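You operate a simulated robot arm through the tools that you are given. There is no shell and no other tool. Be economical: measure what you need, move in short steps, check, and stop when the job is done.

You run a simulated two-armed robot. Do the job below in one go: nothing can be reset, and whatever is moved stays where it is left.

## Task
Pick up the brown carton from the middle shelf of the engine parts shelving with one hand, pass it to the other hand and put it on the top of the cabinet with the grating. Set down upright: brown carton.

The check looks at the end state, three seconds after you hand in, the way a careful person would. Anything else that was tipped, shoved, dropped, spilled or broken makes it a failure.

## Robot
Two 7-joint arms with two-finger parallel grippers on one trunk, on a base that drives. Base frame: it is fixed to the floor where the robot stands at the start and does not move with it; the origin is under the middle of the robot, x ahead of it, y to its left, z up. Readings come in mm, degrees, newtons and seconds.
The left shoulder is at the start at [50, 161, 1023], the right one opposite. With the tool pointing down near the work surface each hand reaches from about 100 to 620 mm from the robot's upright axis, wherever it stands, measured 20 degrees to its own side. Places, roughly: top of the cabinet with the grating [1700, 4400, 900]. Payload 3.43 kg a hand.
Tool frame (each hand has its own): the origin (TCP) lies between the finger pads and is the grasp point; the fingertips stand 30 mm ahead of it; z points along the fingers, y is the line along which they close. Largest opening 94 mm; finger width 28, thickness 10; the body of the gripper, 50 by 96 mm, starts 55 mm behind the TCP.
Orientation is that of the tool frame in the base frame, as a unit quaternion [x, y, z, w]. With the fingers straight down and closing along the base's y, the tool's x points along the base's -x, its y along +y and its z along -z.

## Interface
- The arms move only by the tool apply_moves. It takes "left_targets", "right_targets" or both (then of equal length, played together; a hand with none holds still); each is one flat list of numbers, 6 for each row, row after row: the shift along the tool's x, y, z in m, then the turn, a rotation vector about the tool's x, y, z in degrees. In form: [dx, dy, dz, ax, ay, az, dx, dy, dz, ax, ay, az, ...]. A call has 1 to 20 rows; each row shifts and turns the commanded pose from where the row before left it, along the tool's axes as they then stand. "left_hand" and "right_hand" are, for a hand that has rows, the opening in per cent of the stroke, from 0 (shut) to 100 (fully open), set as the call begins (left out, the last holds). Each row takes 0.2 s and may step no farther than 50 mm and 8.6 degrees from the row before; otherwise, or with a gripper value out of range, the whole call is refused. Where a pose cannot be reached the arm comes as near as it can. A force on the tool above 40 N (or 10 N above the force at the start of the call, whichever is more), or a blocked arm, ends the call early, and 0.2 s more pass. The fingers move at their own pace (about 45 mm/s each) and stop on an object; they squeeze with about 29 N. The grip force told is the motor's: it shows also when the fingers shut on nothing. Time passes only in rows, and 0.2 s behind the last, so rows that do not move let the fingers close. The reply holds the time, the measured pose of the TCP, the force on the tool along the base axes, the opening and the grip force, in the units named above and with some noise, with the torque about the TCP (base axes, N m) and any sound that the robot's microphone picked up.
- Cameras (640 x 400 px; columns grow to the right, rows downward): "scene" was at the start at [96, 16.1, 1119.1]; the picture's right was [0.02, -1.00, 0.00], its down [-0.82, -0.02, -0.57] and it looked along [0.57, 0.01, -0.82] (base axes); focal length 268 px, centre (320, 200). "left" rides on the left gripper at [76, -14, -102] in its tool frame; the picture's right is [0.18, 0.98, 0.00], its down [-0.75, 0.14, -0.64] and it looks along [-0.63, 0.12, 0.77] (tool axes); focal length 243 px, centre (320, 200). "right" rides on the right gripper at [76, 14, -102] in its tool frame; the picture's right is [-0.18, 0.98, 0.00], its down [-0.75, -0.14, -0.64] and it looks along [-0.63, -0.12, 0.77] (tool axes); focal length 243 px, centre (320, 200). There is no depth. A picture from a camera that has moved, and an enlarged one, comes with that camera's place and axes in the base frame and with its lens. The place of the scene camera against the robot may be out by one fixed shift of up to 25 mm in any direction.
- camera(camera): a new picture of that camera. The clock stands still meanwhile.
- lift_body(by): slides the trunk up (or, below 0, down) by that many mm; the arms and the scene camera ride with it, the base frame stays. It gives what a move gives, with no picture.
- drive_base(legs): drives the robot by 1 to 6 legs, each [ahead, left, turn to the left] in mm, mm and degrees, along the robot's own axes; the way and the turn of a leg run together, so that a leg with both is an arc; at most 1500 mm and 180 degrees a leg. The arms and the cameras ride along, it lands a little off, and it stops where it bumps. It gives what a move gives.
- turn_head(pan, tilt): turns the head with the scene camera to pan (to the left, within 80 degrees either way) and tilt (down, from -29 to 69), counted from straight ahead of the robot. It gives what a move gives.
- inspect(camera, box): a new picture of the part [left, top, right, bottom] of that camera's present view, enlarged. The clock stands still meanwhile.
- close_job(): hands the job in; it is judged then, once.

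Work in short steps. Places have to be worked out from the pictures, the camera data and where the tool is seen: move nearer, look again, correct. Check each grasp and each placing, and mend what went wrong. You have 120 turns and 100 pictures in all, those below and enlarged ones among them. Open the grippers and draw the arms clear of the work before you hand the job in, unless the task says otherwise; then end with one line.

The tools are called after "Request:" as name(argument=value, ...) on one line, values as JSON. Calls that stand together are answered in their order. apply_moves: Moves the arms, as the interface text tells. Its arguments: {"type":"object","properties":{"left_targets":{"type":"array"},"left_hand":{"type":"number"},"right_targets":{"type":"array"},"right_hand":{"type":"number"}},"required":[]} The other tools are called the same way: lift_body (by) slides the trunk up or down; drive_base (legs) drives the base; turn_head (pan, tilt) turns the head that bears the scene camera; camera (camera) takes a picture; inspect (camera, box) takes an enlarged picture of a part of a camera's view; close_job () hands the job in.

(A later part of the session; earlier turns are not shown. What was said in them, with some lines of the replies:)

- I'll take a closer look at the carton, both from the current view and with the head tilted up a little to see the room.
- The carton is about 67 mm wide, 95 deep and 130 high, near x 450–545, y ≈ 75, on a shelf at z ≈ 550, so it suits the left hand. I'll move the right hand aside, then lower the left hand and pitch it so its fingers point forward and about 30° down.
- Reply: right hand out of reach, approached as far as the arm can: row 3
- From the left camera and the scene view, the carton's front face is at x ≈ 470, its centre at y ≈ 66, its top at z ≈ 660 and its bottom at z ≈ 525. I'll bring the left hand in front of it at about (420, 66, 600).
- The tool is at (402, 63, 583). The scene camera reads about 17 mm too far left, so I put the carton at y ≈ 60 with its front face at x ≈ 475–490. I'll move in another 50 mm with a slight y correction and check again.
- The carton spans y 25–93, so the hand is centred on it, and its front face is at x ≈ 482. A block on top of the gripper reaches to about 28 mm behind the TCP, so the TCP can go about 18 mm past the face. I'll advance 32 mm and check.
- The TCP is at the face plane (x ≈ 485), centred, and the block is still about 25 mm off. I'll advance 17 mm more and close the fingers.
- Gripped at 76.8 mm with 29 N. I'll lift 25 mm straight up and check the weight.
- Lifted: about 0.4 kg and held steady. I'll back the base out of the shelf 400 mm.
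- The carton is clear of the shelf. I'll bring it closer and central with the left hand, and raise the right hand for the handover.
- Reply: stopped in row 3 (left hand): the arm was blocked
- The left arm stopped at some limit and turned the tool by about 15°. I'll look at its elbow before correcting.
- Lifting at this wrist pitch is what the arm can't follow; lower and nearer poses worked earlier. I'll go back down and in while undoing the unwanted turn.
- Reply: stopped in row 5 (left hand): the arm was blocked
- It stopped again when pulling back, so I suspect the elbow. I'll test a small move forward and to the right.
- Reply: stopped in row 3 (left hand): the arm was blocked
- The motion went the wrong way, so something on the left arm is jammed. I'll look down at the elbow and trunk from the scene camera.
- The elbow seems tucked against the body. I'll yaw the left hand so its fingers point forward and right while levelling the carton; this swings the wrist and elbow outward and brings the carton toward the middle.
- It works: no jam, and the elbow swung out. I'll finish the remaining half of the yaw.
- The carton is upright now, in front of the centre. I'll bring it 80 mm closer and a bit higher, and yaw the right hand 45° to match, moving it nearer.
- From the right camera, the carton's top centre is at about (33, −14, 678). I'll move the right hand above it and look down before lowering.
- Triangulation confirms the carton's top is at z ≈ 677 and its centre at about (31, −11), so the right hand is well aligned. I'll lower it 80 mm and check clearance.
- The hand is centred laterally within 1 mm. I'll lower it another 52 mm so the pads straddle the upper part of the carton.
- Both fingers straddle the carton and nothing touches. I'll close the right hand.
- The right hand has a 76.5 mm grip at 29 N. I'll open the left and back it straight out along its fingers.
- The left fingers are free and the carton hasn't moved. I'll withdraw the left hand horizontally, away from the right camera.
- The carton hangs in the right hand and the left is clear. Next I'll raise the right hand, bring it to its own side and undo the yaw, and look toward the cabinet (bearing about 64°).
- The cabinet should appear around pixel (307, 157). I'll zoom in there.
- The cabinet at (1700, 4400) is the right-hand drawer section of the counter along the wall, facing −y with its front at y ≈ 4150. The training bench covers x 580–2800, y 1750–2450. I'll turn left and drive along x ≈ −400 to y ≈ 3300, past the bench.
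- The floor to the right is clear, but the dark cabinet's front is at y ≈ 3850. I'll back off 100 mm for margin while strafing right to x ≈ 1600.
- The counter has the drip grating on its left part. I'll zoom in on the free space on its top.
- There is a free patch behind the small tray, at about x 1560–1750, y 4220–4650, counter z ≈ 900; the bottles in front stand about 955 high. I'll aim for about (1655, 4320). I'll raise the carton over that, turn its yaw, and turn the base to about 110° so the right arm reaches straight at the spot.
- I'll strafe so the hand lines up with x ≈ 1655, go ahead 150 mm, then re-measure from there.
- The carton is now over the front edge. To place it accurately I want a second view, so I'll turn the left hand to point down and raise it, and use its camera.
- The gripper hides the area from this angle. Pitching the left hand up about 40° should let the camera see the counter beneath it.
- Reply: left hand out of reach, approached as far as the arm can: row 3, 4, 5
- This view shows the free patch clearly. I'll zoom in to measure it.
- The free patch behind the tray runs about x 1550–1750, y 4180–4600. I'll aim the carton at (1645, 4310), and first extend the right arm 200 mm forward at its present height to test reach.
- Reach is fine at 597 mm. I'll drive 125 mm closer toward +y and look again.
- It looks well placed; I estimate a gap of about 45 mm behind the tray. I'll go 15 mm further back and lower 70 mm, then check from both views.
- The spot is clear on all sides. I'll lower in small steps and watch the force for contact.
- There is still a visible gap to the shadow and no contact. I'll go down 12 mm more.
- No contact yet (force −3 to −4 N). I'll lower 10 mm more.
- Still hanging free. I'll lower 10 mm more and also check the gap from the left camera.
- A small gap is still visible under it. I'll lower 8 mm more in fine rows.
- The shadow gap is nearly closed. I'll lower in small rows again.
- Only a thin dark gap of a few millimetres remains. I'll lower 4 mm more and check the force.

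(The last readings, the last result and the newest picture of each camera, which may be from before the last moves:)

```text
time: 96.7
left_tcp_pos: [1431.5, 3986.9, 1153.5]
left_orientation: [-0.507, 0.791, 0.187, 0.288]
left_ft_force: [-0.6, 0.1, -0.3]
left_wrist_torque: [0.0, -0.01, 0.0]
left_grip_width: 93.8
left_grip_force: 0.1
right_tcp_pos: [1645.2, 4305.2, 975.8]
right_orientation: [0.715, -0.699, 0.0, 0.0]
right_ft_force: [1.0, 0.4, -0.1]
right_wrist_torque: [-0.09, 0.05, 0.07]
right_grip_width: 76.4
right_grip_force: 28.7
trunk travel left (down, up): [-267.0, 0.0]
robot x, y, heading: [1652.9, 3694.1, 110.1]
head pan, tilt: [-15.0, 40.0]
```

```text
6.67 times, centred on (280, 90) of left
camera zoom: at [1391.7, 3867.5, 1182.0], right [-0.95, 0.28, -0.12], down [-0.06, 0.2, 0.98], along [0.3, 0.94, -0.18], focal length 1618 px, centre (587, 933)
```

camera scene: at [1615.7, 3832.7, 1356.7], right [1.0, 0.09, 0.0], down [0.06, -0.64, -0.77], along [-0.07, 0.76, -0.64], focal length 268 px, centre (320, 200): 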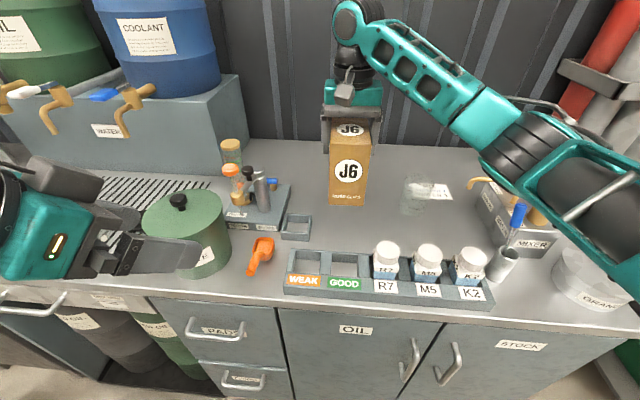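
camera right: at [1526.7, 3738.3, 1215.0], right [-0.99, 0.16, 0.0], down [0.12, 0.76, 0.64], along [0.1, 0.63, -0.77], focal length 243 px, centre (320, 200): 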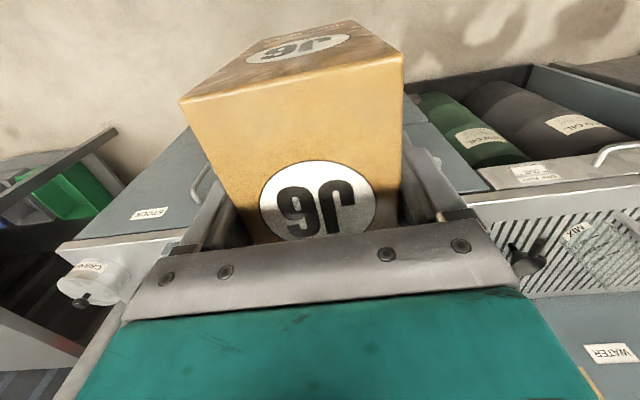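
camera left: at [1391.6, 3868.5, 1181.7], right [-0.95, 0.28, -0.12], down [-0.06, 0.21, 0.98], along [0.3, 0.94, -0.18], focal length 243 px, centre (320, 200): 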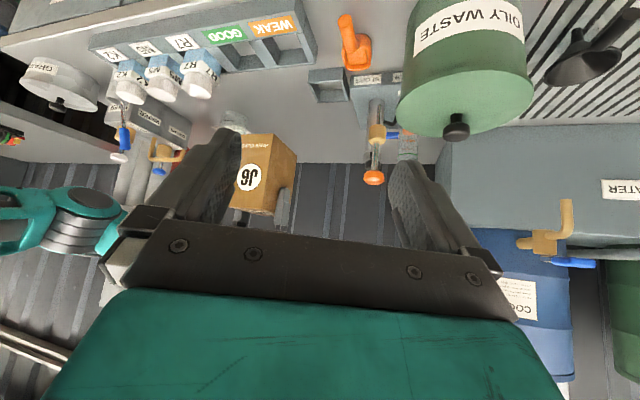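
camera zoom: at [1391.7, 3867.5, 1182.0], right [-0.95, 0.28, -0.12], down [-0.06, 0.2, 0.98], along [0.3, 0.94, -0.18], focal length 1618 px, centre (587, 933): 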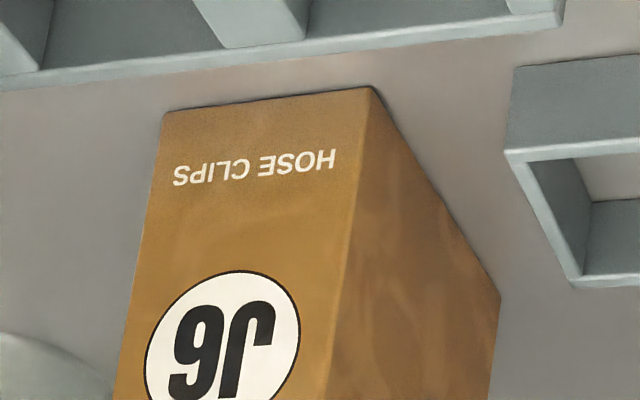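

Contact: the force has gone to zero and the shadow gap has closed. I'll open the right hand; opening is about 9 mm per side and everything nearby is farther away.

Request:
apply_moves(right_targets=[0, 0, 0, 0, 0, 0, 0, 0, 0, 0, 0, 0, 0, 0, 0, 0, 0, 0], right_hand=100)

Request:
camera(camera="scene")

Request:
camera(camera="right")

```text
time: 97.5
left_tcp_pos: [1431.5, 3985.8, 1154.0]
left_orientation: [-0.507, 0.791, 0.187, 0.288]
left_ft_force: [1.1, -0.2, 0.1]
left_wrist_torque: [0.0, 0.04, 0.03]
left_grip_width: 94.2
left_grip_force: 0.1
right_tcp_pos: [1643.8, 4305.0, 975.2]
right_orientation: [0.715, -0.699, 0.001, -0.001]
right_ft_force: [0.4, -0.7, -0.4]
right_wrist_torque: [0.0, 0.02, -0.02]
right_grip_width: 94.1
right_grip_force: 0.1
trunk travel left (down, up): [-267.0, 0.0]
robot x, y, heading: [1654.5, 3693.5, 110.4]
head pan, tilt: [-15.0, 40.0]
```

```text
32 pictures are left
camera scene: at [1615.7, 3831.3, 1356.9], right [1.0, 0.09, 0.0], down [0.06, -0.64, -0.77], along [-0.07, 0.76, -0.64], focal length 268 px, centre (320, 200)
```

scene: 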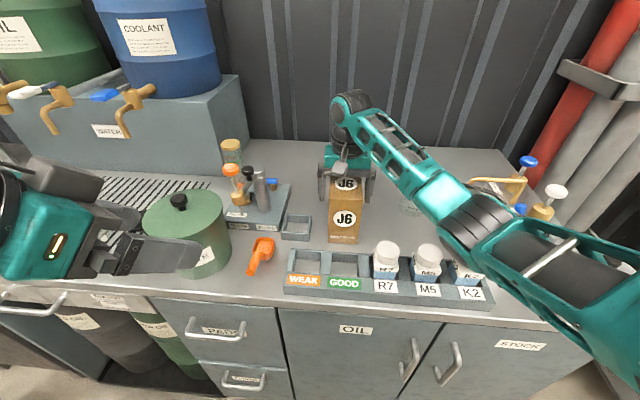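

```text
31 pictures are left
camera right: at [1632.6, 4227.6, 1078.9], right [-0.99, 0.16, 0.0], down [0.12, 0.76, 0.64], along [0.1, 0.63, -0.77], focal length 243 px, centre (320, 200)
```

right: 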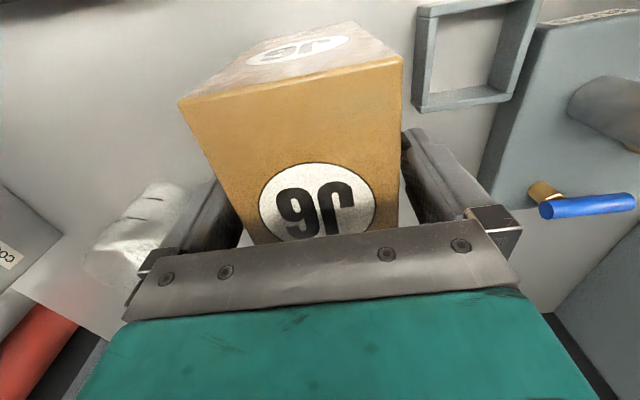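

It's released and standing. I'll raise the right hand straight up 150 mm.

Request:
apply_moves(right_targets=[0, 0, -0.01, 0, 0, 0, 0, 0, -0.02, 0, 0, 0, 0, 0, -0.03, 0, 0, 0, 0, 0, -0.03, 0, 0, 0, 0, 0, -0.03, 0, 0, 0, 0, 0, -0.03, 0, 0, 0, 0, 0, 0, 0, 0, 0])

Request:
camera(camera="scene")

```text
time: 99.1
left_tcp_pos: [1432.2, 3986.8, 1153.5]
left_orientation: [-0.507, 0.79, 0.187, 0.289]
left_ft_force: [0.1, -0.4, 0.7]
left_wrist_torque: [0.03, -0.02, 0.03]
left_grip_width: 93.7
left_grip_force: 0.1
right_tcp_pos: [1643.2, 4305.4, 1126.0]
right_orientation: [0.715, -0.699, 0.001, 0.0]
right_ft_force: [-0.8, 0.8, 0.3]
right_wrist_torque: [0.0, -0.02, 0.0]
right_grip_width: 94.1
right_grip_force: 0.0
trunk travel left (down, up): [-267.0, 0.0]
robot x, y, heading: [1651.7, 3693.4, 109.9]
head pan, tilt: [-15.0, 40.0]
```

```text
30 pictures are left
camera scene: at [1615.8, 3831.4, 1356.9], right [1.0, 0.09, 0.0], down [0.06, -0.64, -0.77], along [-0.07, 0.76, -0.64], focal length 268 px, centre (320, 200)
```

scene: 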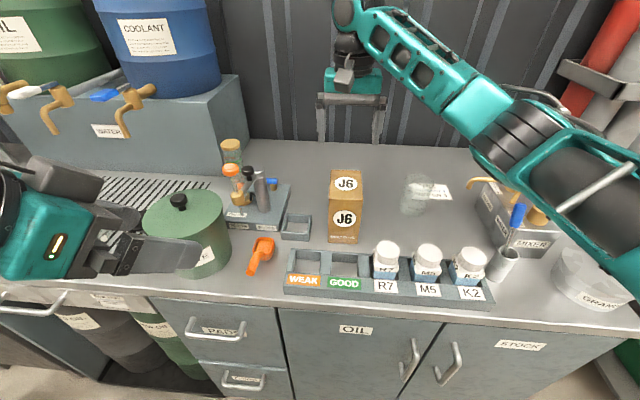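

The carton stands upright and everything else is in place. I'll back the base away so both arms clear the counter.

Request:
drive_base(legs=[[-375, 139, 0]])

Request:
camera(camera="scene")

```text
time: 101.6
left_tcp_pos: [1433.7, 3581.1, 1152.5]
left_orientation: [-0.507, 0.791, 0.187, 0.289]
left_ft_force: [0.0, -0.1, -0.9]
left_wrist_torque: [0.02, -0.01, 0.0]
left_grip_width: 93.9
left_grip_force: 0.0
right_tcp_pos: [1644.5, 3899.2, 1126.6]
right_orientation: [0.714, -0.7, 0.001, 0.0]
right_ft_force: [0.9, -0.2, 0.2]
right_wrist_torque: [-0.01, -0.03, 0.01]
right_grip_width: 93.9
right_grip_force: 0.0
trunk travel left (down, up): [-267.0, 0.0]
robot x, y, heading: [1652.6, 3284.8, 110.0]
head pan, tilt: [-15.0, 40.0]
```

```text
29 pictures are left
camera scene: at [1617.2, 3424.8, 1357.0], right [1.0, 0.09, 0.0], down [0.06, -0.64, -0.77], along [-0.07, 0.76, -0.64], focal length 268 px, centre (320, 200)
```

scene: 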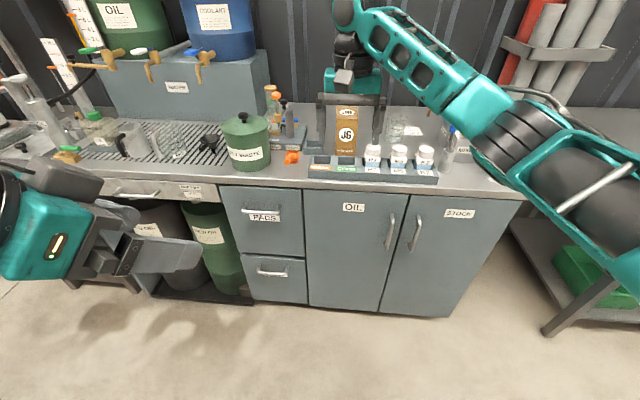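

The carton is upright on the cabinet top, both grippers are open, and both arms are clear of the counter. I'm handing in.

Request:
close_job()

```text
The job is handed in.
```

The brown carton was picked up with the left hand, passed to the right, and set upright on top of the cabinet with the grating; the last pictures show nothing else there disturbed.
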